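You operate a simulated robot arm through the tools that you are given. There is no shell and no other tool.

You are at the controls of a simulated robot arm. One attempt, no reset.

JOB
Clamp the green-ended block and brush a patch of paste on its top.
Fine: the block lies in the flat vice already; pale green paste from the blue pot, by the small brush with the green back, on the bare steel of the top; the brush goes back to its spot; leave the stop and the other blocks. Set down upright: small brush with the green back. A coat counts when it lies all over at full strength: go over it till it gets no stronger.

It is judged by the outcome, as a careful person would: the job done as asked, and still so three seconds after it is handed in. It fails if anything else is knocked over, pushed out of place, dropped, spilled or broken.

ROBOT AND FRAMES
A 6-joint arm with a two-finger parallel gripper, fixed in place. Base frame: the origin is at the foot of the arm, x ahead of it, y to its left, z up; the work surface is at about z = 0.868. Readings come in m, rad, newtons and seconds.
With the tool pointing down near the work surface it reaches from about 0.26 to 0.68 m from the base axis. Its first joint turns from -1.152 to 1.152 rad. Payload 2.9 kg.
Tool frame: the origin (TCP) lies between the finger pads and is the grasp point; the fingertips stand 0.03 m ahead of it; z points along the fingers, y is the line along which they close. Largest opening 0.11 m; finger width 0.02, thickness 0.01; the body of the gripper, 0.048 by 0.112 m, starts 0.055 m behind the TCP.
Orientation is that of the tool frame in the base frame, as a unit quaternion [x, y, z, w]. With the fingers straight down and closing along the base's y, the tool's x points along the base's -x, its y along +y and its z along -z.

CONTROLS
- The arm moves only by the tool step_arm. Its argument "steps" is a list of rows, each an object (a shift or turn left out is 0, a gripper value left out holds the last) with "gripper": the opening in per cent of the stroke, from 0 (shut) to 100 (fully open); "slide": the shift along the base's x, y, z in m, a list of three; "rotation": the turn, a rotation vector about the base's x, y, z in degrees, a list of three. In form: [{"gripper": gripper, "slide": [tx, ty, tz], "rotation": [rx, ry, rz]}, ...]. A call has 1 to 20 rows; each row is the pose to reach, as a shift and turn from the pose commanded when the call began. Rows are played at 5 a second. More than 0.05 m and 0.15 rad between two rows, or a gripper value outside its range, and nothing of the call is played. A pose out of reach is approached as far as the arm can. The call stops where the force on the tool passes 40 N (or 10 N more than at its start, if that is more) or the arm is blocked; 0.2 s more then pass. The fingers move at their own pace (about 0.108 m/s each) and stop on an object; they squeeze with about 34 N. The grip force told is the motor's: it shows also when the fingers shut on nothing. Time passes only in rows, and 0.2 s behind the last, so rows that repeat a pose let the fingers close. The reply holds the time, the measured pose of the TCP, the force on the tool along the base axes, the opening and the grip force, in the units named above and with some noise, with the torque about the TCP (base axes, N m) and any sound that the robot's microphone picked up.
- Cameras (640 x 400 px; columns grow to the right, rows downward): "scene" is fixed at [0.0797, 0.4111, 1.4016]; the picture's right is [-0.83, -0.55, 0.00], its down [-0.23, 0.35, -0.91] and it looks along [0.50, -0.76, -0.42] (base axes); focal length 338 px, centre (320, 200). "wrist" rides on the gripper at [0.072, 0.017, -0.103] in the tool frame; the picture's right is [-0.23, 0.97, 0.00], its down [-0.76, -0.18, -0.62] and it looks along [-0.61, -0.14, 0.78] (tool axes); focal length 222 px, centre (320, 200). There is no depth. A picture from a camera that has moved, and an enlarged one, comes with that camera's place and axes in the base frame and with its lens. The place of the scene camera against the robot may be out by one fixed shift of up to 0.025 m in any direction.
- capture(camera): a new picture of that camera. It takes no simulated time.
- zoom(camera, box): a new picture of the part [left, top, right, bottom] of that camera's present view, enlarged. It takes no simulated time.
- hand_in(): hands the job in; it is judged then, once.

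Places have to be worked out from the pictures, the camera data and where the tool is seen. Open the gripper and draw the arm clear of the work before you hand the job in, unless the task says otherwise.

The tools are called after "Request:" by a JSON object that holds its "fn" and its "kwargs". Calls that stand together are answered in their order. step_arm: Moves the arm, as the interface text tells. Its arguments: {"type":"object","properties":{"steps":{"type":"array","items":{"type":"object","properties":{"gripper":{"type":"number"},"slide":{"type":"array","items":{"type":"number"}},"rotation":{"type":"array","items":{"type":"number"}}}}}},"required":["steps"]} The other tools are called the same way: capture (camera) takes a picture; zoom (camera, box) takes an enlarged picture of a part of a camera's view; hand_in () hands the job in.

At the start:

```text
t: 0.0
tool_pos: [0.4482, -0.1747, 1.1928]
tcp_rot: [0.0, 1.0, 0.0, 0.0]
wrist_force: [0.9, -0.1, 0.4]
torque: [-0.01, 0.03, -0.02]
finger_gap: 0.1101
grip_force: 0.1
```

scene: 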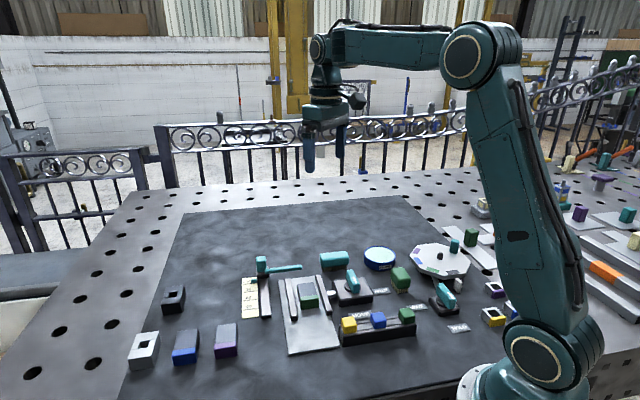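
wrist: 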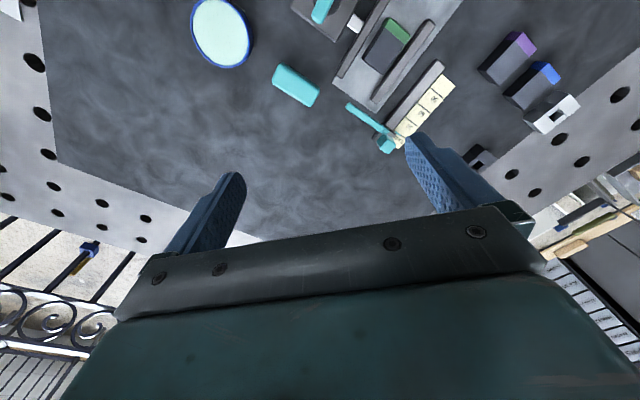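

I start by looking closely at the scene with enlarged pictures from both cameras before I move anything.

Request:
{"fn": "zoom", "kwargs": {"camera": "scene", "box": [230, 230, 390, 360]}}

Request:
{"fn": "zoom", "kwargs": {"camera": "scene", "box": [320, 230, 480, 350]}}

Request:
{"fn": "zoom", "kwargs": {"camera": "scene", "box": [420, 180, 640, 340]}}

Request:
{"fn": "zoom", "kwargs": {"camera": "wrist", "box": [180, 0, 480, 170]}}

```text
3.08 times, centred on (310, 295) of scene
camera zoom: at [0.0797, 0.4111, 1.4016], right [-0.83, -0.55, 0.0], down [-0.23, 0.35, -0.91], along [0.5, -0.76, -0.42], focal length 1040 px, centre (351, -92)
```

zoom: 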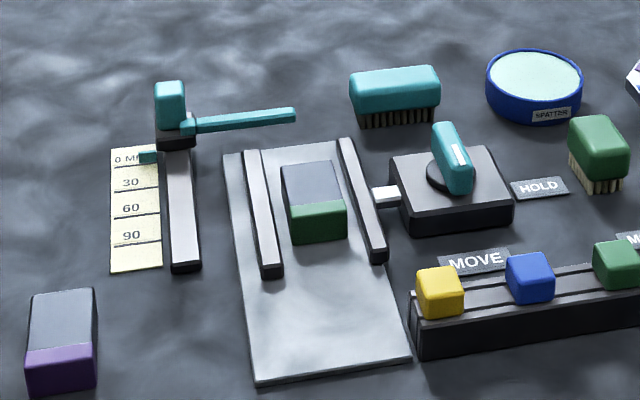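

```text
3.33 times, centred on (400, 290) of scene
camera zoom: at [0.0797, 0.4111, 1.4016], right [-0.83, -0.55, 0.0], down [-0.23, 0.35, -0.91], along [0.5, -0.76, -0.42], focal length 1127 px, centre (53, -100)
```

zoom: 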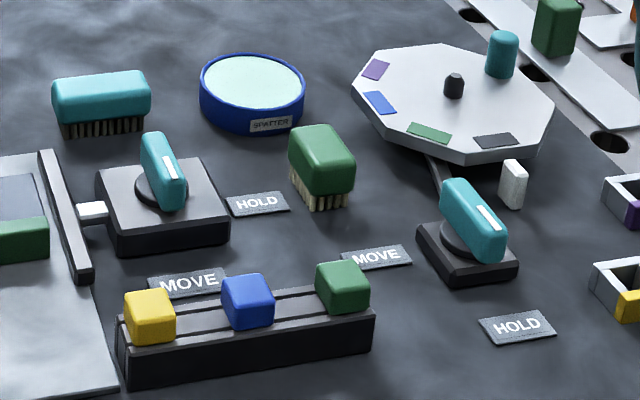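

```text
2.50 times, centred on (530, 260) of scene
camera zoom: at [0.0797, 0.4111, 1.4016], right [-0.83, -0.55, 0.0], down [-0.23, 0.35, -0.91], along [0.5, -0.76, -0.42], focal length 845 px, centre (-205, 50)
```

zoom: 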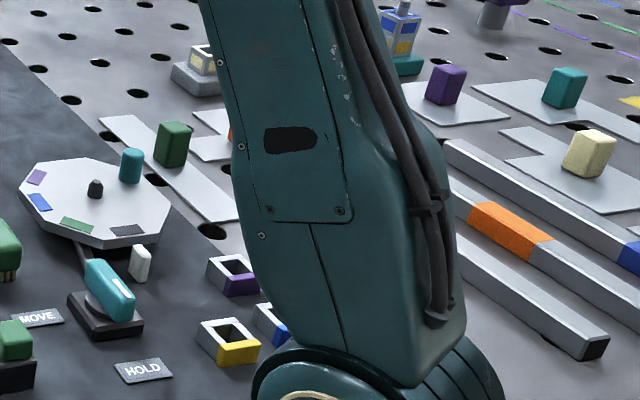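

```text
2.13 times, centred on (330, 85) of wrist
camera zoom: at [0.376, -0.156, 1.2967], right [0.23, 0.97, 0.0], down [0.76, -0.18, 0.62], along [0.61, -0.14, -0.78], focal length 474 px, centre (299, 445)
```

zoom: 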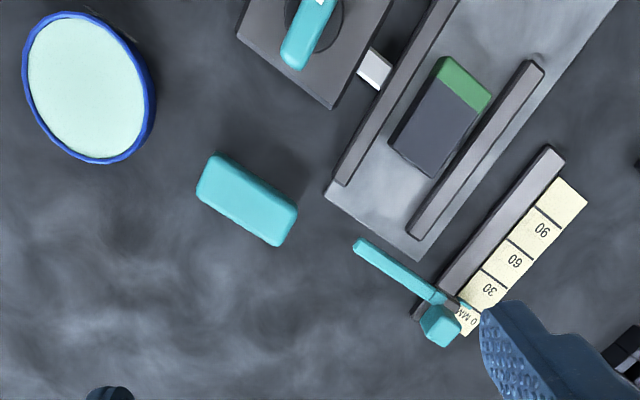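

The vice with the green-ended block is at about (0.42, -0.07), its lever is at about (0.36, -0.15), the pot at about (0.355, -0.30) and the green brush at about (0.28, -0.23). I'll draw the tool back while staying high, so the wrist camera can see these from above.

Request:
{"fn": "step_arm", "kwargs": {"steps": [{"gripper": 100, "slide": [-0.03, 0, 0]}, {"slide": [-0.06, 0, 0]}, {"slide": [-0.09, 0, 0]}, {"slide": [-0.11, 0, 0]}, {"slide": [-0.11, 0, 0]}]}}

Request:
{"fn": "capture", "kwargs": {"camera": "wrist"}}

```text
t: 1.2
tool_pos: [0.3384, -0.1744, 1.1935]
tcp_rot: [0.0, 1.0, -0.001, 0.0]
wrist_force: [-0.4, 0.4, -0.2]
torque: [0.01, -0.03, -0.03]
finger_gap: 0.11
grip_force: 0.0
```

```text
taken
camera wrist: at [0.2654, -0.1566, 1.2965], right [0.23, 0.97, 0.0], down [0.76, -0.18, 0.62], along [0.61, -0.14, -0.78], focal length 222 px, centre (320, 200)
```

wrist: 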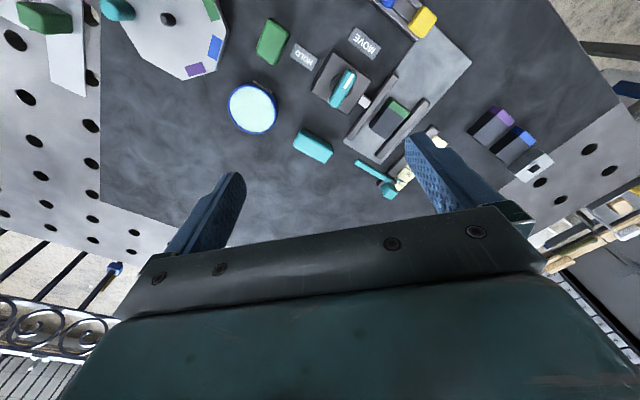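

The brush, pot, lever and vice are all in view now. I'll zoom in to measure them and to read the lever and its labels.

Request:
{"fn": "zoom", "kwargs": {"camera": "wrist", "box": [280, 10, 460, 190]}}

Request:
{"fn": "zoom", "kwargs": {"camera": "wrist", "box": [200, 0, 360, 150]}}

Request:
{"fn": "zoom", "kwargs": {"camera": "scene", "box": [315, 255, 405, 310]}}

```text
2.22 times, centred on (370, 100) of wrist
camera zoom: at [0.2654, -0.1566, 1.2965], right [0.23, 0.97, 0.0], down [0.76, -0.18, 0.62], along [0.61, -0.14, -0.78], focal length 494 px, centre (209, 422)
```

zoom: 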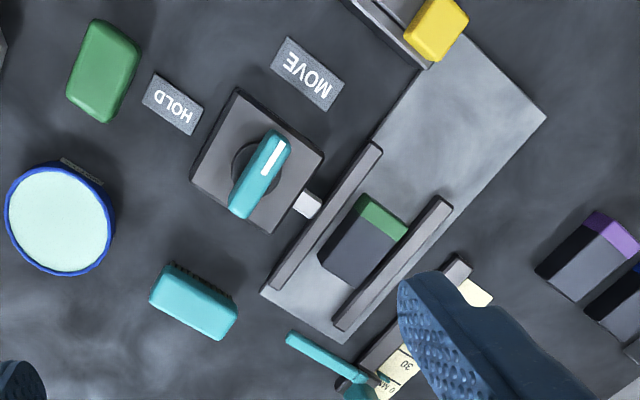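

```text
2.67 times, centred on (280, 75) of wrist
camera zoom: at [0.2654, -0.1566, 1.2965], right [0.23, 0.97, 0.0], down [0.76, -0.18, 0.62], along [0.61, -0.14, -0.78], focal length 592 px, centre (427, 533)
```

zoom: 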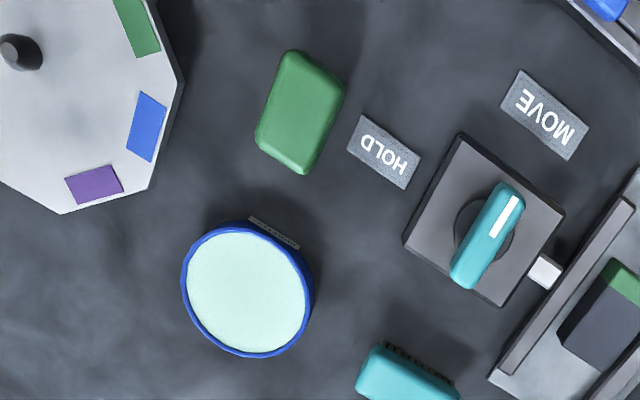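

```text
7.11 times, centred on (360, 282) of scene
camera zoom: at [0.0797, 0.4111, 1.4016], right [-0.83, -0.55, 0.0], down [-0.23, 0.35, -0.91], along [0.5, -0.76, -0.42], focal length 2404 px, centre (36, -387)
```

zoom: 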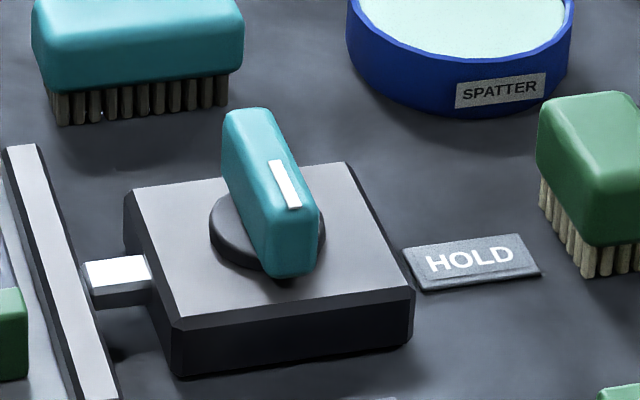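

The knob on the vice has its white mark at MOVE, in a direction of about 135–140° in base axes. HOLD lies at about 225°, so it needs roughly a 90° turn counter-clockwise. Next I go lower above the knob and block for a closer look at heights and edges.

Request:
{"fn": "step_arm", "kwargs": {"steps": [{"slide": [0.01, 0.015, -0.03]}, {"slide": [0.02, 0.03, -0.06]}, {"slide": [0.03, 0.045, -0.09]}, {"slide": [0.04, 0.06, -0.12]}, {"slide": [0.045, 0.065, -0.14]}, {"slide": [0.045, 0.065, -0.14]}]}}

Request:
{"fn": "capture", "kwargs": {"camera": "wrist"}}

Request:
{"fn": "zoom", "kwargs": {"camera": "wrist", "box": [250, 20, 490, 170]}}

```text
t: 2.6
tool_pos: [0.3835, -0.1084, 1.0538]
tcp_rot: [0.0, 1.0, -0.001, 0.0]
wrist_force: [-0.6, 0.1, 0.5]
torque: [-0.01, 0.02, 0.02]
finger_gap: 0.11
grip_force: 0.0
```

```text
taken
camera wrist: at [0.3119, -0.0915, 1.1564], right [0.23, 0.97, 0.0], down [0.76, -0.18, 0.62], along [0.61, -0.14, -0.78], focal length 222 px, centre (320, 200)
```

wrist: 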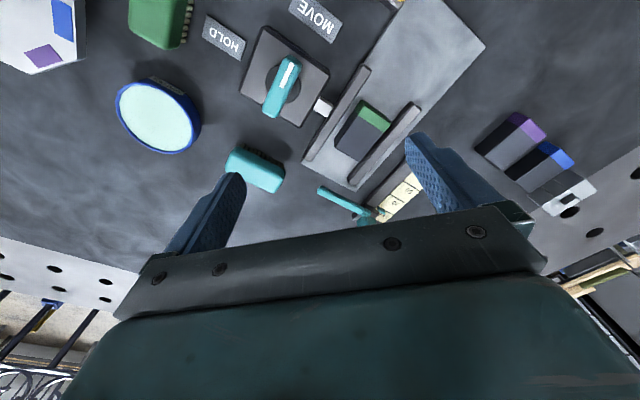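

```text
2.67 times, centred on (370, 95) of wrist
camera zoom: at [0.3119, -0.0915, 1.1564], right [0.23, 0.97, 0.0], down [0.76, -0.18, 0.62], along [0.61, -0.14, -0.78], focal length 592 px, centre (187, 480)
```

zoom: 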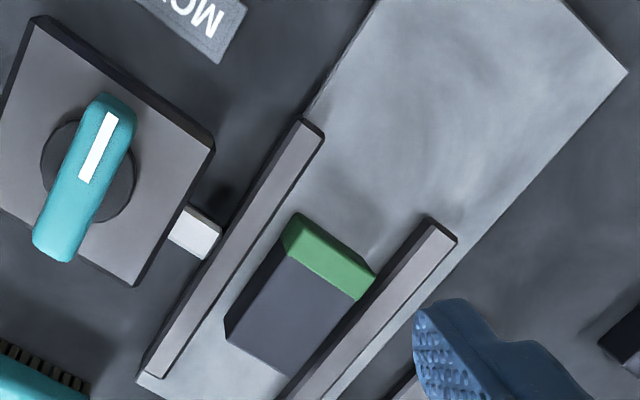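

The pivot of the knob comes out at (0.353, -0.141), with its top at about z 0.92. I zoom further on the block to find its top face and where the green and steel parts meet, and also take a close scene view.

Request:
{"fn": "zoom", "kwargs": {"camera": "wrist", "box": [320, 85, 420, 185]}}

Request:
{"fn": "zoom", "kwargs": {"camera": "scene", "box": [280, 265, 350, 325]}}

Request:
{"fn": "zoom", "kwargs": {"camera": "scene", "box": [355, 240, 425, 300]}}

```text
4.00 times, centred on (370, 135) of wrist
camera zoom: at [0.3119, -0.0915, 1.1564], right [0.23, 0.97, 0.0], down [0.76, -0.18, 0.62], along [0.61, -0.14, -0.78], focal length 888 px, centre (120, 460)
```

zoom: 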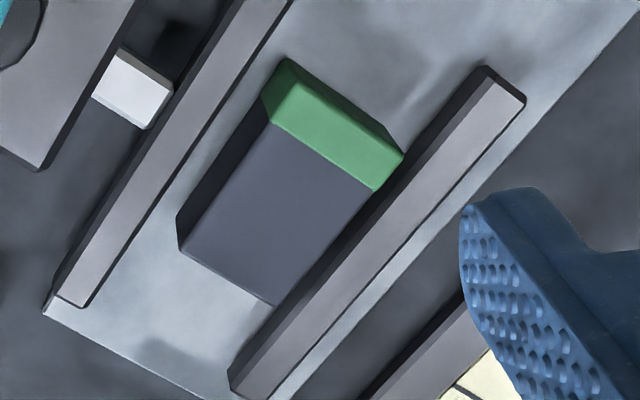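

```text
6.67 times, centred on (315, 295) of scene
camera zoom: at [0.0797, 0.4111, 1.4016], right [-0.83, -0.55, 0.0], down [-0.23, 0.35, -0.91], along [0.5, -0.76, -0.42], focal length 2253 px, centre (353, -433)
```

zoom: 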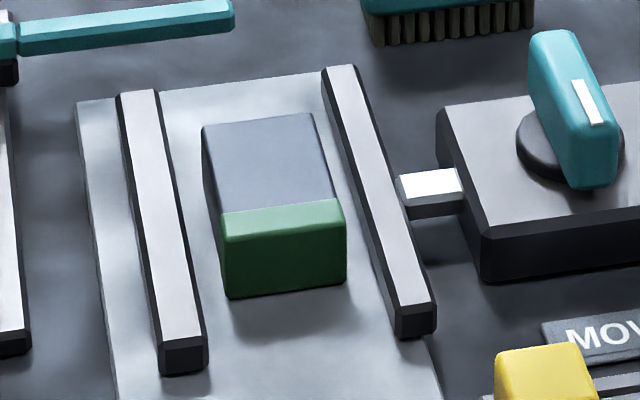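

```text
6.67 times, centred on (390, 270) of scene
camera zoom: at [0.0797, 0.4111, 1.4016], right [-0.83, -0.55, 0.0], down [-0.23, 0.35, -0.91], along [0.5, -0.76, -0.42], focal length 2253 px, centre (-147, -267)
```

zoom: 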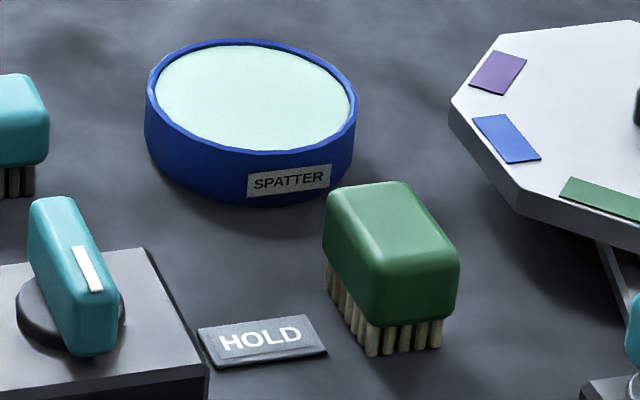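

The block's top is at about z 0.898. Its bare steel is about 39 by 46 mm, centred near (0.4325, -0.0716), with the green cap on the end toward the MOVE label. First I clamp: I move over the knob pivot and turn the tool -45° so the fingers straddle the lever.

Request:
{"fn": "step_arm", "kwargs": {"steps": [{"gripper": 45, "slide": [-0.005, -0.005, 0], "rotation": [0, 0, -7.5]}, {"slide": [-0.01, -0.01, 0], "rotation": [0, 0, -15]}, {"slide": [-0.015, -0.016, -0.01], "rotation": [0, 0, -22.5]}, {"slide": [-0.02, -0.022, -0.01], "rotation": [0, 0, -30]}, {"slide": [-0.026, -0.028, -0.02], "rotation": [0, 0, -37.5]}, {"slide": [-0.0305, -0.0326, -0.03], "rotation": [0, 0, -44]}, {"slide": [-0.0305, -0.0326, -0.03], "rotation": [0, 0, -44]}]}}

Request:
{"fn": "capture", "kwargs": {"camera": "wrist"}}

Request:
{"fn": "capture", "kwargs": {"camera": "scene"}}

```text
t: 4.2
tool_pos: [0.3546, -0.1413, 1.0236]
tcp_rot: [0.374, 0.927, 0.0, 0.0]
wrist_force: [-0.3, 0.6, -0.2]
torque: [-0.03, 0.01, -0.01]
finger_gap: 0.0494
grip_force: 0.0
```

```text
taken
camera wrist: at [0.3129, -0.0781, 1.1269], right [0.84, 0.54, 0.0], down [0.42, -0.66, 0.62], along [0.34, -0.52, -0.78], focal length 222 px, centre (320, 200)
```

wrist: 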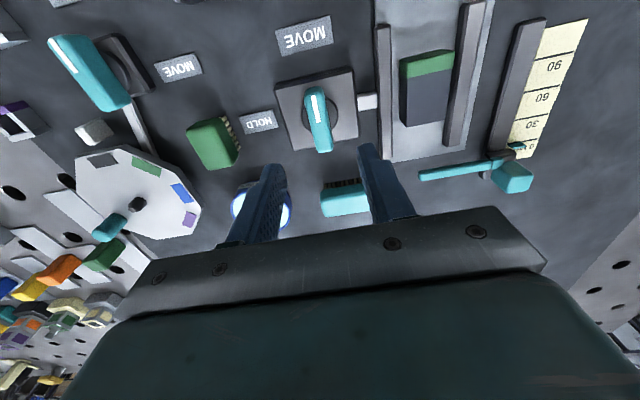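

```text
taken
```

scene: 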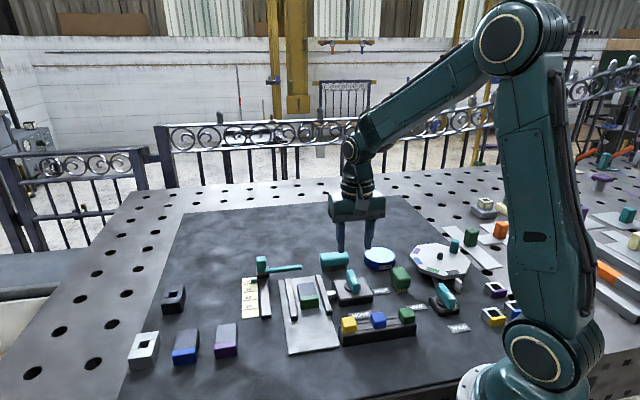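

The tool is above the knob at -44°. I zoom in to check the knob and lever alignment and to measure the brush from this angle.

Request:
{"fn": "zoom", "kwargs": {"camera": "wrist", "box": [180, 50, 380, 175]}}

Request:
{"fn": "zoom", "kwargs": {"camera": "wrist", "box": [360, 0, 560, 200]}}

```text
3.20 times, centred on (280, 112) of wrist
camera zoom: at [0.3129, -0.0781, 1.1269], right [0.84, 0.54, 0.0], down [0.42, -0.66, 0.62], along [0.34, -0.52, -0.78], focal length 711 px, centre (448, 480)
```

zoom: 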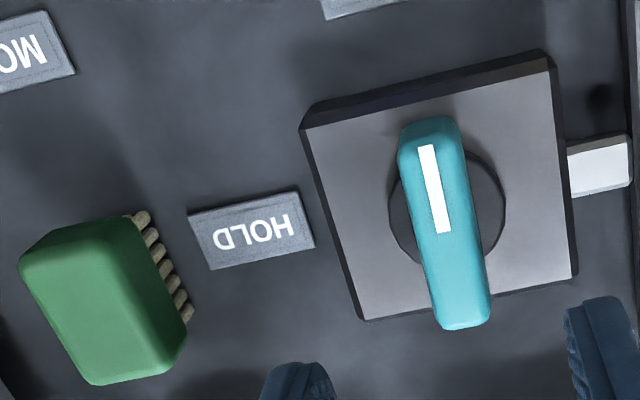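

```text
2.00 times, centred on (460, 100) of wrist
camera zoom: at [0.3129, -0.0781, 1.1269], right [0.84, 0.54, 0.0], down [0.42, -0.66, 0.62], along [0.34, -0.52, -0.78], focal length 444 px, centre (40, 400)
```

zoom: 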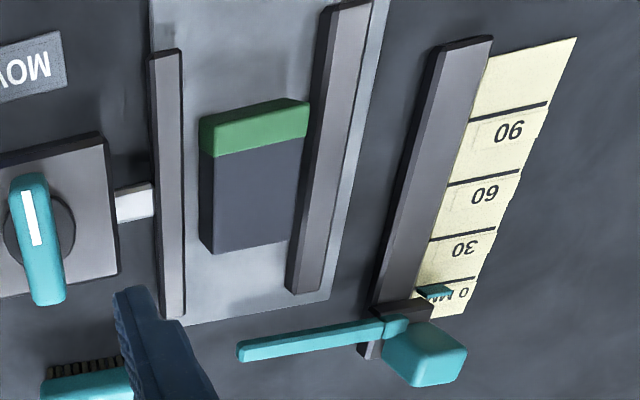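

Both views agree: the pivot is at (0.353, -0.141) and the lever lies at 135°. I trim the position and lower the open fingers around the lever until the tips are about z 0.906, above the disc.

Request:
{"fn": "step_arm", "kwargs": {"steps": [{"gripper": 45, "slide": [-0.0013, 0, -0.02], "rotation": [0, 0, -1]}, {"slide": [-0.0013, 0, -0.04], "rotation": [0, 0, -1]}, {"slide": [-0.0013, 0, -0.06], "rotation": [0, 0, -1]}, {"slide": [-0.0013, 0, -0.075], "rotation": [0, 0, -1]}, {"slide": [-0.0013, 0, -0.082], "rotation": [0, 0, -1]}, {"slide": [-0.0013, 0, -0.087], "rotation": [0, 0, -1]}, {"slide": [-0.0013, 0, -0.087], "rotation": [0, 0, -1]}]}}

Request:
{"fn": "zoom", "kwargs": {"camera": "scene", "box": [300, 220, 420, 320]}}

Request:
{"fn": "capture", "kwargs": {"camera": "wrist"}}

```text
t: 5.8
tool_pos: [0.3529, -0.1413, 0.9358]
tcp_rot: [0.382, 0.924, 0.0, 0.0]
wrist_force: [0.2, -0.1, 0.3]
torque: [0.01, 0.04, 0.0]
finger_gap: 0.0495
grip_force: 0.0
```

```text
4.00 times, centred on (360, 270) of scene
camera zoom: at [0.0797, 0.4111, 1.4016], right [-0.83, -0.55, 0.0], down [-0.23, 0.35, -0.91], along [0.5, -0.76, -0.42], focal length 1352 px, centre (160, -80)
```

zoom: 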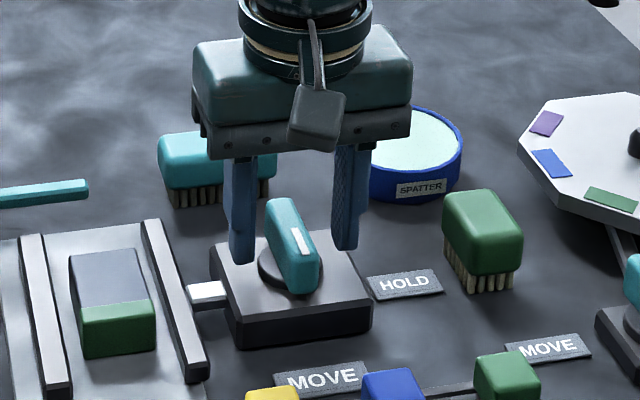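

```text
taken
camera wrist: at [0.3124, -0.0776, 1.0393], right [0.85, 0.53, 0.0], down [0.41, -0.66, 0.62], along [0.33, -0.53, -0.78], focal length 222 px, centre (320, 200)
```

wrist: 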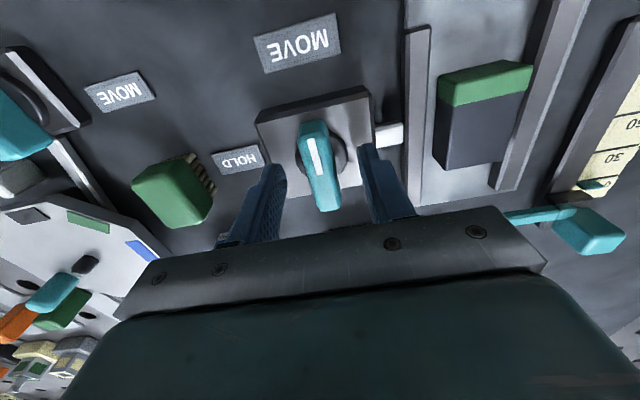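

The fingers straddle the lever with no contact force. I close them on it.

Request:
{"fn": "step_arm", "kwargs": {"steps": [{"gripper": 0}, {"gripper": 0}, {"gripper": 0}, {"gripper": 0}]}}

Request:
{"fn": "zoom", "kwargs": {"camera": "scene", "box": [300, 220, 420, 320]}}

```text
t: 6.8
tool_pos: [0.3539, -0.1405, 0.9355]
tcp_rot: [0.382, 0.924, 0.001, 0.001]
wrist_force: [6.9, 7.5, -7.4]
torque: [-0.06, -0.25, 0.03]
finger_gap: 0.0178
grip_force: 45.1
```

```text
4.00 times, centred on (360, 270) of scene
camera zoom: at [0.08, 0.4113, 1.4015], right [-0.83, -0.55, 0.0], down [-0.23, 0.35, -0.91], along [0.5, -0.76, -0.42], focal length 1352 px, centre (160, -80)
```

zoom: 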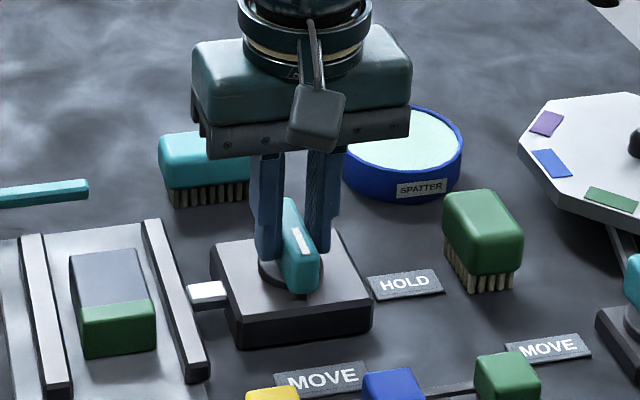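

The lever is gripped at a width of 17.8 mm, with about 10 N sideways, so the true pivot is about 1 mm further along +x/+y. I correct for that and start turning counter-clockwise about the pivot, 45° first, then check.

Request:
{"fn": "step_arm", "kwargs": {"steps": [{"gripper": 0, "slide": [0.001, 0.0009, 0]}, {"slide": [0.001, 0.0009, 0], "rotation": [0, 0, 7.5]}, {"slide": [0.001, 0.0009, 0], "rotation": [0, 0, 15]}, {"slide": [0.001, 0.0009, 0], "rotation": [0, 0, 22.5]}, {"slide": [0.001, 0.0009, 0], "rotation": [0, 0, 30]}, {"slide": [0.001, 0.0009, 0], "rotation": [0, 0, 37.5]}, {"slide": [0.001, 0.0009, 0], "rotation": [0, 0, 45]}]}}

Request:
{"fn": "zoom", "kwargs": {"camera": "scene", "box": [280, 230, 420, 330]}}

```text
t: 8.4
tool_pos: [0.3522, -0.1425, 0.9365]
tcp_rot: [0.0, 1.0, -0.002, -0.002]
wrist_force: [-8.0, -17.6, -17.2]
torque: [-0.21, -0.59, -0.09]
finger_gap: 0.0179
grip_force: 45.0
```

```text
4.00 times, centred on (350, 280) of scene
camera zoom: at [0.0797, 0.4106, 1.4018], right [-0.83, -0.55, 0.0], down [-0.23, 0.35, -0.91], along [0.5, -0.76, -0.42], focal length 1352 px, centre (200, -120)
```

zoom: 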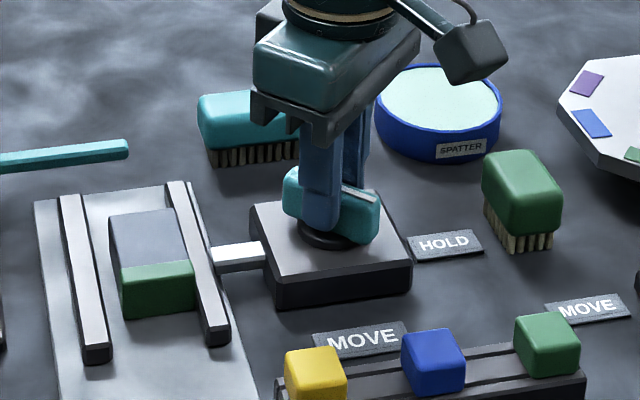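

The turn works: the plunger is pushing the jaw toward the block. There is 17 N sideways, so the pivot is about 2 mm more toward -y than I commanded. I shift to relieve that while turning the next 30°.

Request:
{"fn": "step_arm", "kwargs": {"steps": [{"gripper": 0, "slide": [-0.0008, -0.0018, 0.0]}, {"slide": [-0.0008, -0.0018, 0], "rotation": [0, 0, 6]}, {"slide": [-0.0008, -0.0018, 0], "rotation": [0, 0, 12]}, {"slide": [-0.0008, -0.0018, 0], "rotation": [0, 0, 18]}, {"slide": [-0.0008, -0.0018, 0], "rotation": [0, 0, 24]}, {"slide": [-0.0008, -0.0018, 0], "rotation": [0, 0, 30]}]}}

Request:
{"fn": "zoom", "kwargs": {"camera": "scene", "box": [280, 230, 420, 330]}}

```text
t: 9.8
tool_pos: [0.3525, -0.1425, 0.9354]
tcp_rot: [-0.259, 0.966, 0.001, 0.001]
wrist_force: [0.2, -6.9, -15.0]
torque: [-0.42, 0.62, 0.0]
finger_gap: 0.0181
grip_force: 45.2
```

```text
4.00 times, centred on (350, 280) of scene
camera zoom: at [0.0799, 0.4109, 1.4017], right [-0.83, -0.55, 0.0], down [-0.23, 0.35, -0.91], along [0.5, -0.76, -0.42], focal length 1352 px, centre (200, -120)
```

zoom: 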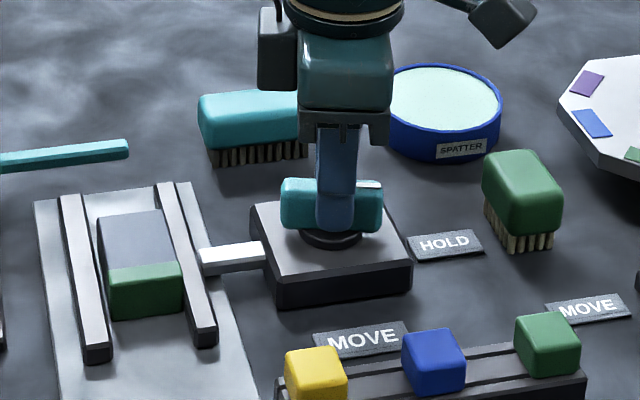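

The jaw has nearly closed on the block, and the lever has turned about 75°. I turn the last 15° in small steps toward HOLD.

Request:
{"fn": "step_arm", "kwargs": {"steps": [{"gripper": 0, "slide": [-0.0002, -0.0008, 0.0], "rotation": [0, 0, 4]}, {"slide": [-0.0002, -0.0008, 0], "rotation": [0, 0, 8]}, {"slide": [-0.0002, -0.0008, 0], "rotation": [0, 0, 12]}, {"slide": [-0.0002, -0.0008, 0], "rotation": [0, 0, 15]}, {"slide": [-0.0002, -0.0008, 0], "rotation": [0, 0, 15]}]}}

Request:
{"fn": "zoom", "kwargs": {"camera": "scene", "box": [280, 230, 420, 330]}}

Request:
{"fn": "capture", "kwargs": {"camera": "wrist"}}

```text
t: 11.0
tool_pos: [0.3533, -0.1425, 0.9359]
tcp_rot: [-0.383, 0.924, 0.001, 0.001]
wrist_force: [3.8, 1.6, -22.7]
torque: [-0.01, -0.55, -0.25]
finger_gap: 0.0177
grip_force: 44.9
```

```text
4.00 times, centred on (350, 280) of scene
camera zoom: at [0.0801, 0.411, 1.4016], right [-0.83, -0.55, 0.0], down [-0.23, 0.35, -0.91], along [0.5, -0.76, -0.42], focal length 1352 px, centre (200, -120)
```

zoom: 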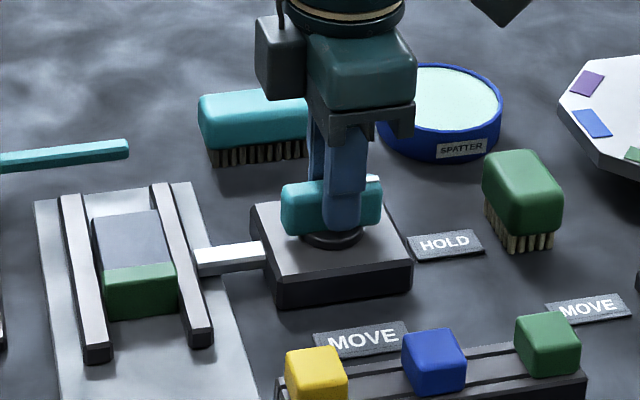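

```text
taken
camera wrist: at [0.2891, -0.1814, 1.0395], right [-0.53, 0.85, 0.0], down [0.66, 0.41, 0.62], along [0.53, 0.33, -0.78], focal length 222 px, centre (320, 200)
```

wrist: 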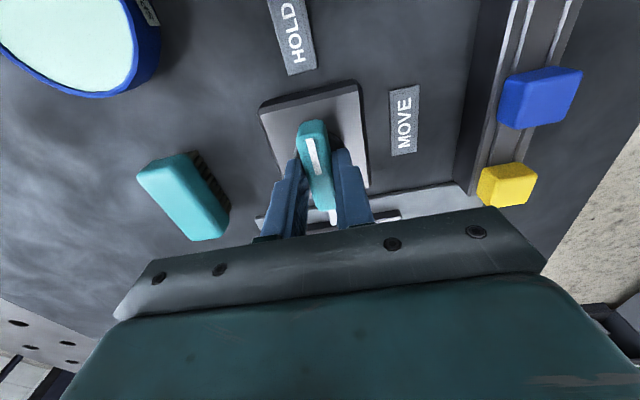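

The lever has now turned 90°, and its mark points at HOLD. I zoom on the vice to check that the jaws actually hold the block.

Request:
{"fn": "zoom", "kwargs": {"camera": "scene", "box": [282, 265, 352, 325]}}

Request:
{"fn": "zoom", "kwargs": {"camera": "wrist", "box": [240, 60, 440, 240]}}

```text
6.67 times, centred on (317, 295) of scene
camera zoom: at [0.0801, 0.411, 1.4016], right [-0.83, -0.55, 0.0], down [-0.23, 0.35, -0.91], along [0.5, -0.76, -0.42], focal length 2253 px, centre (340, -433)
```

zoom: 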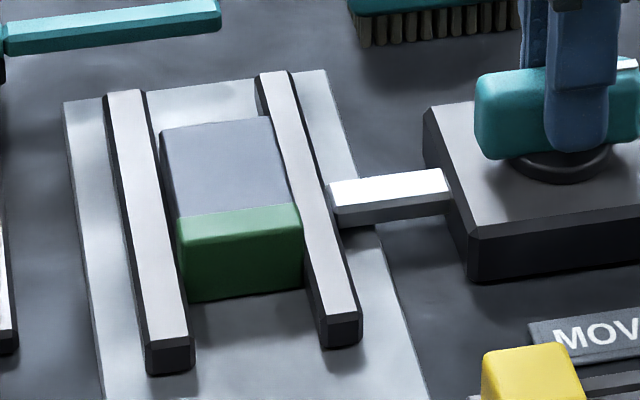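

```text
2.22 times, centred on (340, 150) of wrist
camera zoom: at [0.2891, -0.1814, 1.0395], right [-0.53, 0.85, 0.0], down [0.66, 0.41, 0.62], along [0.53, 0.33, -0.78], focal length 494 px, centre (276, 311)
```

zoom: 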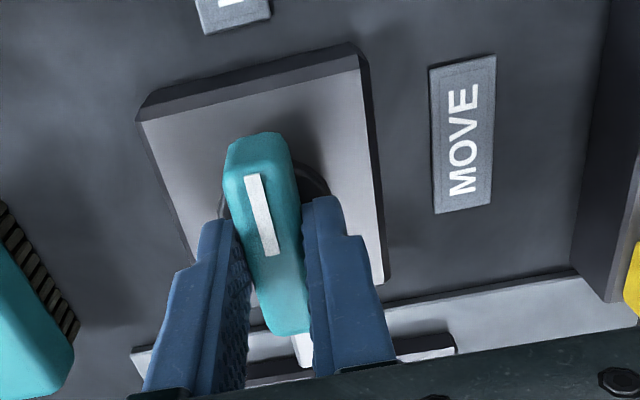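

The jaws touch the block on both sides. I nudge the lever 3° further to be sure it is fully at its HOLD end, then return that nudge and open the fingers.

Request:
{"fn": "step_arm", "kwargs": {"steps": [{"gripper": 0, "rotation": [0, 0, 1.5]}, {"rotation": [0, 0, 3]}, {"rotation": [0, 0, 3]}]}}

```text
t: 11.8
tool_pos: [0.352, -0.1421, 0.9361]
tcp_rot: [-0.407, 0.914, 0.001, 0.0]
wrist_force: [4.2, 4.5, -15.2]
torque: [-0.11, 0.15, -1.18]
finger_gap: 0.0182
grip_force: 44.7
```

The torque jumped to -1.2 N m, so the lever is against its end stop at HOLD. I undo the extra nudge, open the fingers and rise straight up.

Request:
{"fn": "step_arm", "kwargs": {"steps": [{"gripper": 0, "rotation": [0, 0, -1.5]}, {"rotation": [0, 0, -2]}, {"gripper": 40, "rotation": [0, 0, -2]}, {"gripper": 40, "rotation": [0, 0, -2]}, {"gripper": 40, "rotation": [0, 0, -2]}, {"slide": [0, 0, 0.03], "rotation": [0, 0, -2]}, {"slide": [0, 0, 0.07], "rotation": [0, 0, -2]}, {"slide": [0, 0, 0.11], "rotation": [0, 0, -2]}, {"slide": [0, 0, 0.11], "rotation": [0, 0, -2]}]}}

Request:
{"fn": "zoom", "kwargs": {"camera": "scene", "box": [280, 240, 420, 330]}}

Request:
{"fn": "capture", "kwargs": {"camera": "wrist"}}

```text
t: 13.8
tool_pos: [0.3507, -0.1415, 1.0449]
tcp_rot: [-0.39, 0.921, 0.0, 0.0]
wrist_force: [-0.3, 0.2, -0.1]
torque: [0.03, -0.03, 0.0]
finger_gap: 0.0443
grip_force: 0.1
```

```text
4.44 times, centred on (350, 285) of scene
camera zoom: at [0.0797, 0.4111, 1.4016], right [-0.83, -0.55, 0.0], down [-0.23, 0.35, -0.91], along [0.5, -0.76, -0.42], focal length 1502 px, centre (187, -178)
```

zoom: 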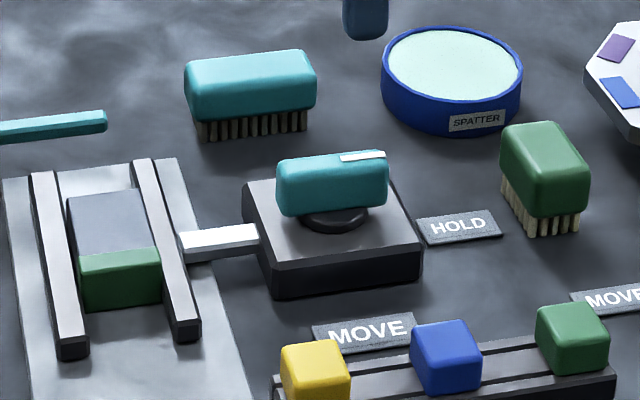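

```text
taken
camera wrist: at [0.2885, -0.1823, 1.1501], right [-0.54, 0.84, 0.0], down [0.66, 0.42, 0.62], along [0.52, 0.34, -0.78], focal length 222 px, centre (320, 200)
```

wrist: 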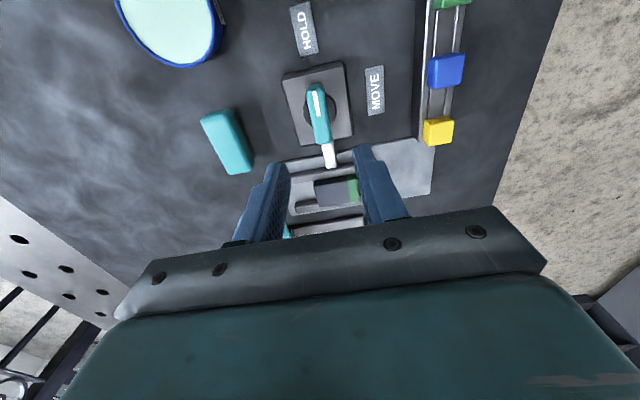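

The lever stays at HOLD and the block is clamped. I now move at height to above the green brush near (0.272, -0.228), turning back to -45° so the fingers close across the brush's narrow width.

Request:
{"fn": "step_arm", "kwargs": {"steps": [{"gripper": 60, "slide": [-0.006, -0.007, 0.005], "rotation": [0, 0, -7.6]}, {"slide": [-0.013, -0.014, 0.005], "rotation": [0, 0, -15.2]}, {"slide": [-0.02, -0.022, 0.005], "rotation": [0, 0, -22.8]}, {"slide": [-0.026, -0.029, 0.005], "rotation": [0, 0, -30.4]}, {"slide": [-0.033, -0.036, 0.005], "rotation": [0, 0, -38]}, {"slide": [-0.04, -0.043, 0.005], "rotation": [0, 0, -45.6]}, {"slide": [-0.046, -0.05, 0.005], "rotation": [0, 0, -53.2]}, {"slide": [-0.053, -0.057, 0.005], "rotation": [0, 0, -60.8]}, {"slide": [-0.06, -0.064, 0.005], "rotation": [0, 0, -68.4]}, {"slide": [-0.066, -0.072, 0.005], "rotation": [0, 0, -76]}, {"slide": [-0.073, -0.079, 0.005], "rotation": [0, 0, -83.6]}, {"slide": [-0.0787, -0.0861, 0.005], "rotation": [0, 0, -91]}, {"slide": [-0.0787, -0.0861, 0.005], "rotation": [0, 0, -91]}]}}

Request:
{"fn": "capture", "kwargs": {"camera": "wrist"}}

Request:
{"fn": "zoom", "kwargs": {"camera": "wrist", "box": [220, 40, 420, 200]}}

Request:
{"fn": "capture", "kwargs": {"camera": "scene"}}

```text
t: 16.6
tool_pos: [0.2728, -0.2283, 1.0521]
tcp_rot: [0.383, 0.924, 0.0, 0.001]
wrist_force: [-0.4, -0.2, -0.7]
torque: [-0.02, 0.0, -0.01]
finger_gap: 0.066
grip_force: 0.0
```

```text
taken
camera wrist: at [0.2337, -0.1649, 1.1551], right [0.85, 0.53, 0.0], down [0.41, -0.67, 0.62], along [0.33, -0.53, -0.78], focal length 222 px, centre (320, 200)
```

wrist: 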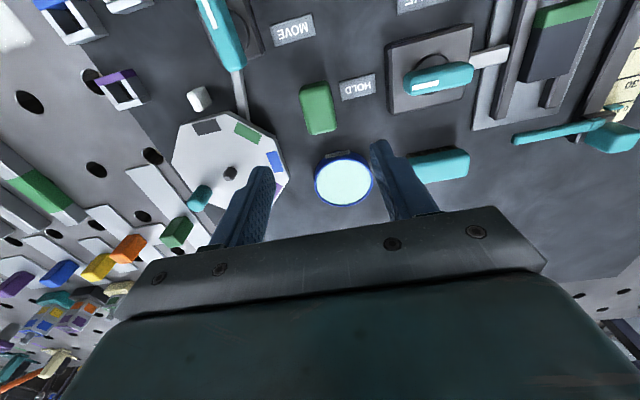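

```text
2.50 times, centred on (320, 120) of wrist
camera zoom: at [0.2337, -0.1649, 1.1551], right [0.85, 0.53, 0.0], down [0.41, -0.67, 0.62], along [0.33, -0.53, -0.78], focal length 555 px, centre (320, 400)
```

zoom: 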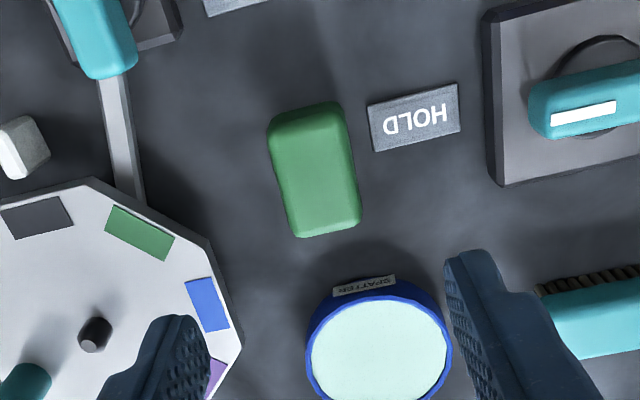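

```text
taken
```

scene: 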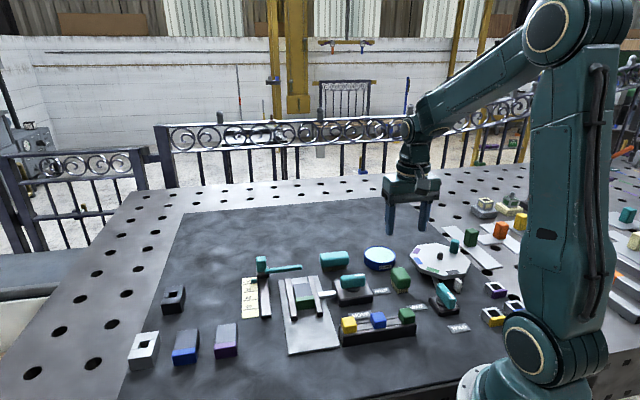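

Triangulating two views puts the brush's centre at (0.272, -0.230), with its top at about z 0.908 and a size of about 53 by 31 mm, its long axis along 135°. I trim the position and come down to just above it to check the straddle before the last descent.

Request:
{"fn": "step_arm", "kwargs": {"steps": [{"gripper": 48, "slide": [-0.0008, -0.0021, -0.02]}, {"slide": [-0.0008, -0.0021, -0.05]}, {"slide": [-0.0008, -0.0021, -0.08]}, {"slide": [-0.0008, -0.0021, -0.095]}, {"slide": [-0.0008, -0.0021, -0.095]}]}}

Request:
{"fn": "zoom", "kwargs": {"camera": "wrist", "box": [220, 100, 420, 225]}}

Request:
{"fn": "zoom", "kwargs": {"camera": "scene", "box": [350, 220, 450, 310]}}

```text
t: 17.8
tool_pos: [0.2733, -0.2303, 0.9562]
tcp_rot: [0.382, 0.924, 0.0, 0.0]
wrist_force: [0.1, -0.7, 0.0]
torque: [0.0, -0.01, -0.06]
finger_gap: 0.0529
grip_force: 0.0
```

```text
3.20 times, centred on (320, 162) of wrist
camera zoom: at [0.2324, -0.1673, 1.0596], right [0.85, 0.53, 0.0], down [0.41, -0.66, 0.62], along [0.33, -0.53, -0.78], focal length 711 px, centre (320, 320)
```

zoom: 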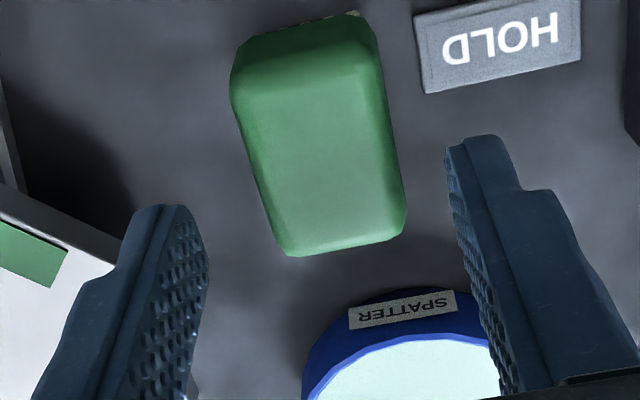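

```text
4.44 times, centred on (400, 265) of scene
camera zoom: at [0.0797, 0.4111, 1.4016], right [-0.83, -0.55, 0.0], down [-0.23, 0.35, -0.91], along [0.5, -0.76, -0.42], focal length 1502 px, centre (-36, -89)
```

zoom: 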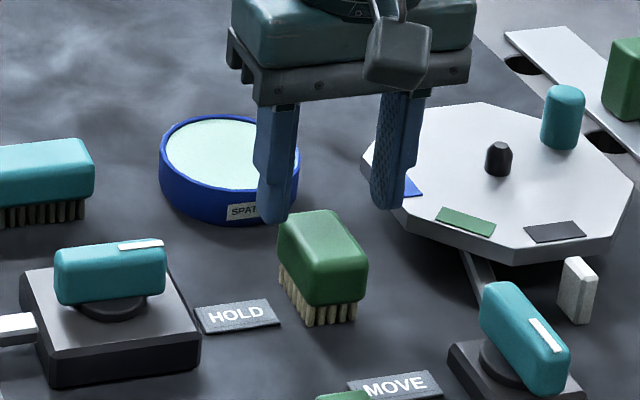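

The brush is centred between the fingers. I lower to TCP z 0.918, so the tips sit at 0.888 on the green back above the bristles, and close.

Request:
{"fn": "step_arm", "kwargs": {"steps": [{"gripper": 48, "slide": [-0.0004, -0.0002, -0.015]}, {"slide": [-0.0004, -0.0002, -0.03]}, {"slide": [-0.0004, -0.0002, -0.038]}, {"slide": [-0.0004, -0.0002, -0.038]}, {"gripper": 0, "slide": [-0.0004, -0.0002, -0.038]}, {"slide": [-0.0004, -0.0002, -0.038]}, {"slide": [-0.0004, -0.0002, -0.038]}, {"slide": [-0.0004, -0.0002, -0.038]}]}}

Request:
{"fn": "zoom", "kwargs": {"camera": "scene", "box": [350, 220, 450, 310]}}

```text
t: 19.6
tool_pos: [0.2725, -0.2312, 0.9176]
tcp_rot: [0.383, 0.924, 0.0, -0.001]
wrist_force: [-0.9, 0.2, 0.0]
torque: [0.01, 0.0, 0.03]
finger_gap: 0.0327
grip_force: 34.1
```

```text
4.44 times, centred on (400, 265) of scene
camera zoom: at [0.0797, 0.4111, 1.4016], right [-0.83, -0.55, 0.0], down [-0.23, 0.35, -0.91], along [0.5, -0.76, -0.42], focal length 1502 px, centre (-36, -89)
```

zoom: 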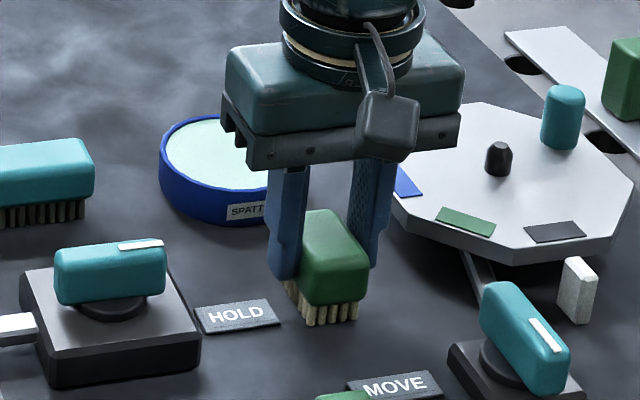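

The brush is held across its back at 32.7 mm, with the bristle tips 49.6 mm below the TCP. I lift it straight up 9 cm and look at the pot for an exact centre.

Request:
{"fn": "step_arm", "kwargs": {"steps": [{"gripper": 0, "slide": [0, 0, 0.01]}, {"slide": [0, 0, 0.03]}, {"slide": [0, 0, 0.06]}, {"slide": [0, 0, 0.09]}, {"slide": [0, 0, 0.09]}]}}

Request:
{"fn": "capture", "kwargs": {"camera": "wrist"}}

Request:
{"fn": "zoom", "kwargs": {"camera": "scene", "box": [350, 210, 450, 300]}}

```text
t: 20.8
tool_pos: [0.2721, -0.2303, 1.0083]
tcp_rot: [0.382, 0.924, 0.0, 0.0]
wrist_force: [0.3, -0.9, 0.5]
torque: [0.01, -0.01, 0.04]
finger_gap: 0.0329
grip_force: 33.6
```

```text
taken
camera wrist: at [0.2322, -0.1672, 1.1117], right [0.85, 0.53, 0.0], down [0.41, -0.66, 0.62], along [0.33, -0.53, -0.78], focal length 222 px, centre (320, 200)
```

wrist: 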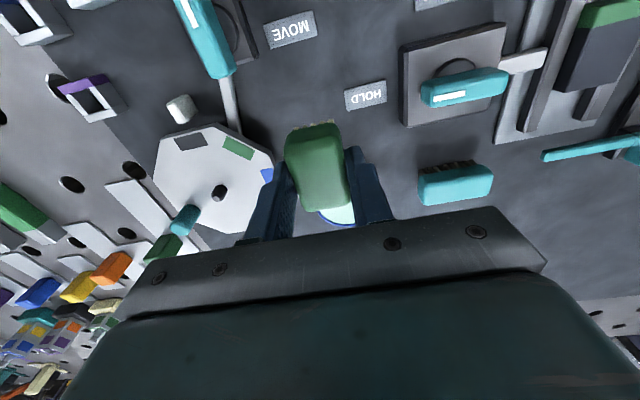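

```text
4.44 times, centred on (400, 255) of scene
camera zoom: at [0.0797, 0.4111, 1.4016], right [-0.83, -0.55, 0.0], down [-0.23, 0.35, -0.91], along [0.5, -0.76, -0.42], focal length 1502 px, centre (-36, -44)
```

zoom: 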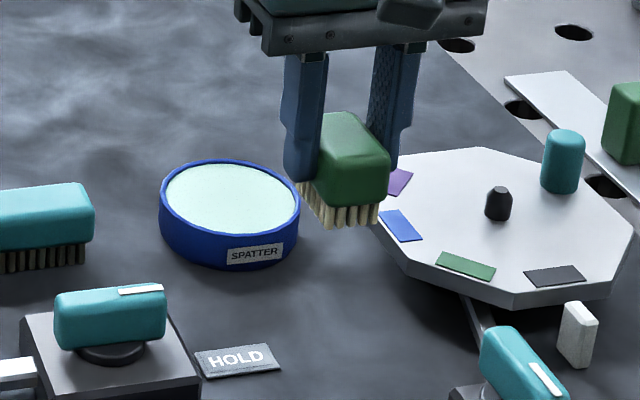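

The brush hangs upright in the grip. Three wrist views put the pot centre at about (0.355, -0.297), so I carry the brush over it at the same height and check from both cameras.

Request:
{"fn": "step_arm", "kwargs": {"steps": [{"gripper": 0, "slide": [0.02, -0.016, 0]}, {"slide": [0.045, -0.036, 0]}, {"slide": [0.07, -0.056, 0]}, {"slide": [0.083, -0.067, 0]}, {"slide": [0.083, -0.067, 0]}]}}

Request:
{"fn": "zoom", "kwargs": {"camera": "wrist", "box": [220, 80, 420, 230]}}

Request:
{"fn": "zoom", "kwargs": {"camera": "scene", "box": [330, 200, 430, 290]}}

```text
t: 22.0
tool_pos: [0.3534, -0.299, 1.0081]
tcp_rot: [0.383, 0.924, 0.001, 0.0]
wrist_force: [-1.0, 0.1, 0.2]
torque: [-0.01, -0.02, 0.01]
finger_gap: 0.033
grip_force: 33.9
```

```text
2.67 times, centred on (320, 155) of wrist
camera zoom: at [0.3149, -0.2351, 1.112], right [0.85, 0.53, 0.0], down [0.41, -0.66, 0.62], along [0.33, -0.53, -0.78], focal length 592 px, centre (320, 320)
```

zoom: 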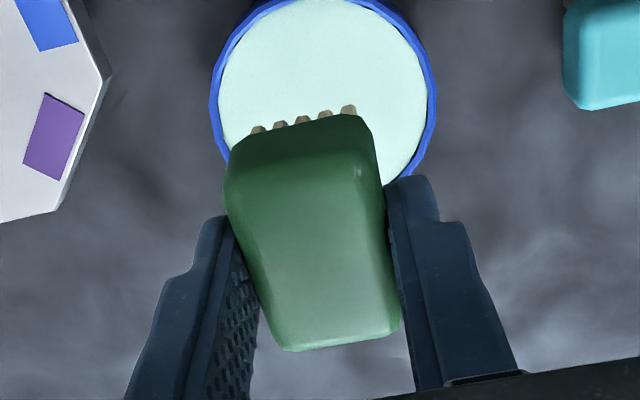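

```text
4.44 times, centred on (380, 245) of scene
camera zoom: at [0.0797, 0.4111, 1.4016], right [-0.83, -0.55, 0.0], down [-0.23, 0.35, -0.91], along [0.5, -0.76, -0.42], focal length 1502 px, centre (53, 0)
```

zoom: 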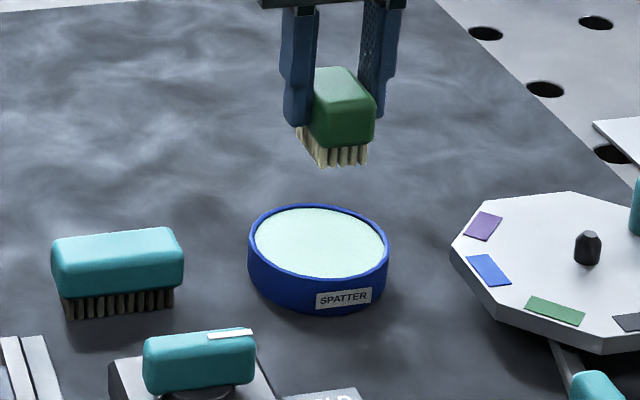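

The brush is above the pot within a few mm. I shift it about 1.5 mm in +x and lower until the bristles are near the rim level (TCP 0.945), then look.

Request:
{"fn": "step_arm", "kwargs": {"steps": [{"gripper": 0, "slide": [0.0015, 0, -0.02]}, {"slide": [0.0015, 0, -0.045]}, {"slide": [0.0015, 0, -0.063]}, {"slide": [0.0015, 0, -0.063]}]}}

Request:
{"fn": "zoom", "kwargs": {"camera": "scene", "box": [340, 220, 420, 290]}}

Request:
{"fn": "zoom", "kwargs": {"camera": "wrist", "box": [220, 80, 420, 230]}}

```text
t: 23.0
tool_pos: [0.3557, -0.297, 0.9453]
tcp_rot: [0.382, 0.924, 0.0, 0.0]
wrist_force: [-0.3, 0.0, -1.2]
torque: [0.0, -0.01, 0.03]
finger_gap: 0.033
grip_force: 34.3
```

```text
5.71 times, centred on (380, 255) of scene
camera zoom: at [0.0797, 0.4111, 1.4016], right [-0.83, -0.55, 0.0], down [-0.23, 0.35, -0.91], along [0.5, -0.76, -0.42], focal length 1932 px, centre (-23, -114)
```

zoom: 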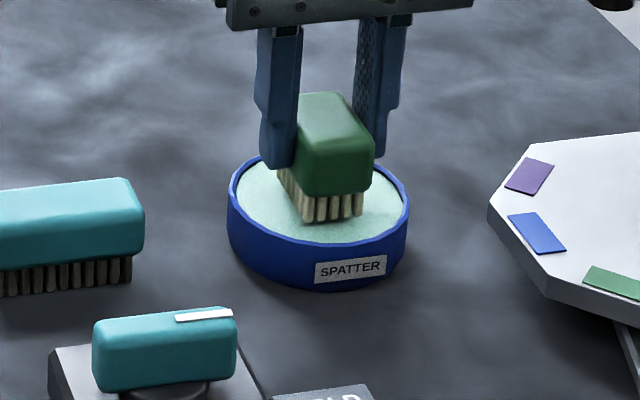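

```text
2.67 times, centred on (320, 155) of wrist
camera zoom: at [0.3168, -0.2342, 1.0489], right [0.85, 0.53, 0.0], down [0.41, -0.66, 0.62], along [0.33, -0.53, -0.78], focal length 592 px, centre (320, 320)
```

zoom: 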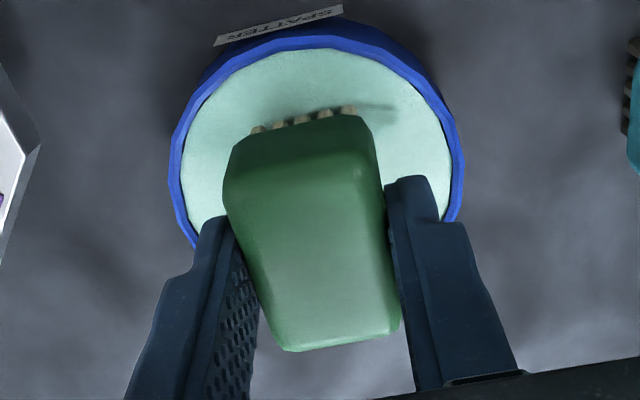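

The bristles are inside the rim and just above the paste. I lower in small steps into the paste, watching the force.

Request:
{"fn": "step_arm", "kwargs": {"steps": [{"gripper": 0, "slide": [0, 0, -0.004]}, {"slide": [0, 0, -0.008]}, {"slide": [0, 0, -0.008]}]}}

Request:
{"fn": "zoom", "kwargs": {"camera": "scene", "box": [340, 220, 420, 290]}}

Request:
{"fn": "zoom", "kwargs": {"camera": "wrist", "box": [220, 80, 420, 230]}}

```text
t: 23.7
tool_pos: [0.3578, -0.2992, 0.9416]
tcp_rot: [0.383, 0.924, 0.0, 0.004]
wrist_force: [0.4, -0.2, 5.2]
torque: [0.01, 0.06, 0.03]
finger_gap: 0.0329
grip_force: 33.8
stopped in row 3: the force on the tool passed its limit at 43 N (the readings are from after the stop); the commanded pose is now the measured one
```

```text
5.71 times, centred on (380, 255) of scene
camera zoom: at [0.0797, 0.4111, 1.4016], right [-0.83, -0.55, 0.0], down [-0.23, 0.35, -0.91], along [0.5, -0.76, -0.42], focal length 1932 px, centre (-23, -114)
```

zoom: 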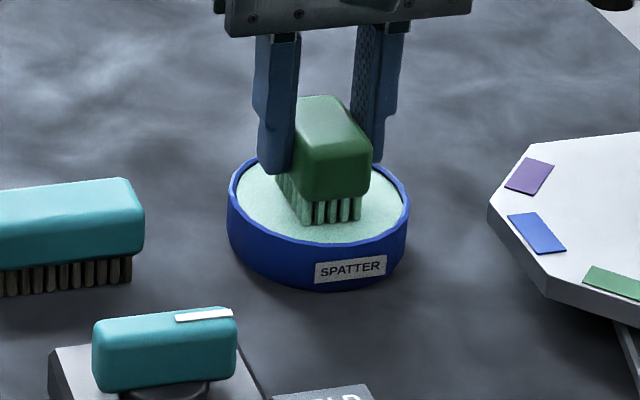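

```text
2.67 times, centred on (320, 155) of wrist
camera zoom: at [0.3175, -0.2347, 1.0447], right [0.85, 0.53, 0.0], down [0.41, -0.66, 0.63], along [0.33, -0.53, -0.78], focal length 592 px, centre (320, 320)
```

zoom: 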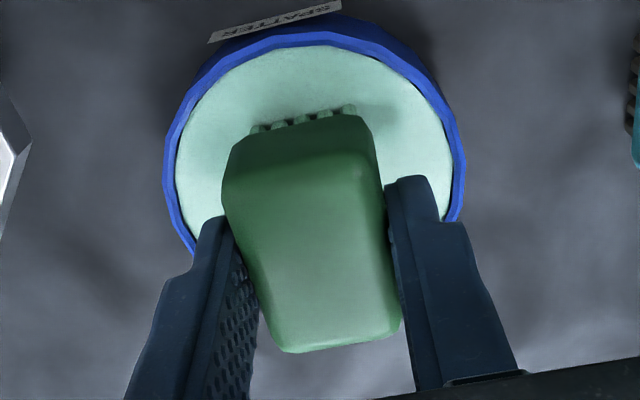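

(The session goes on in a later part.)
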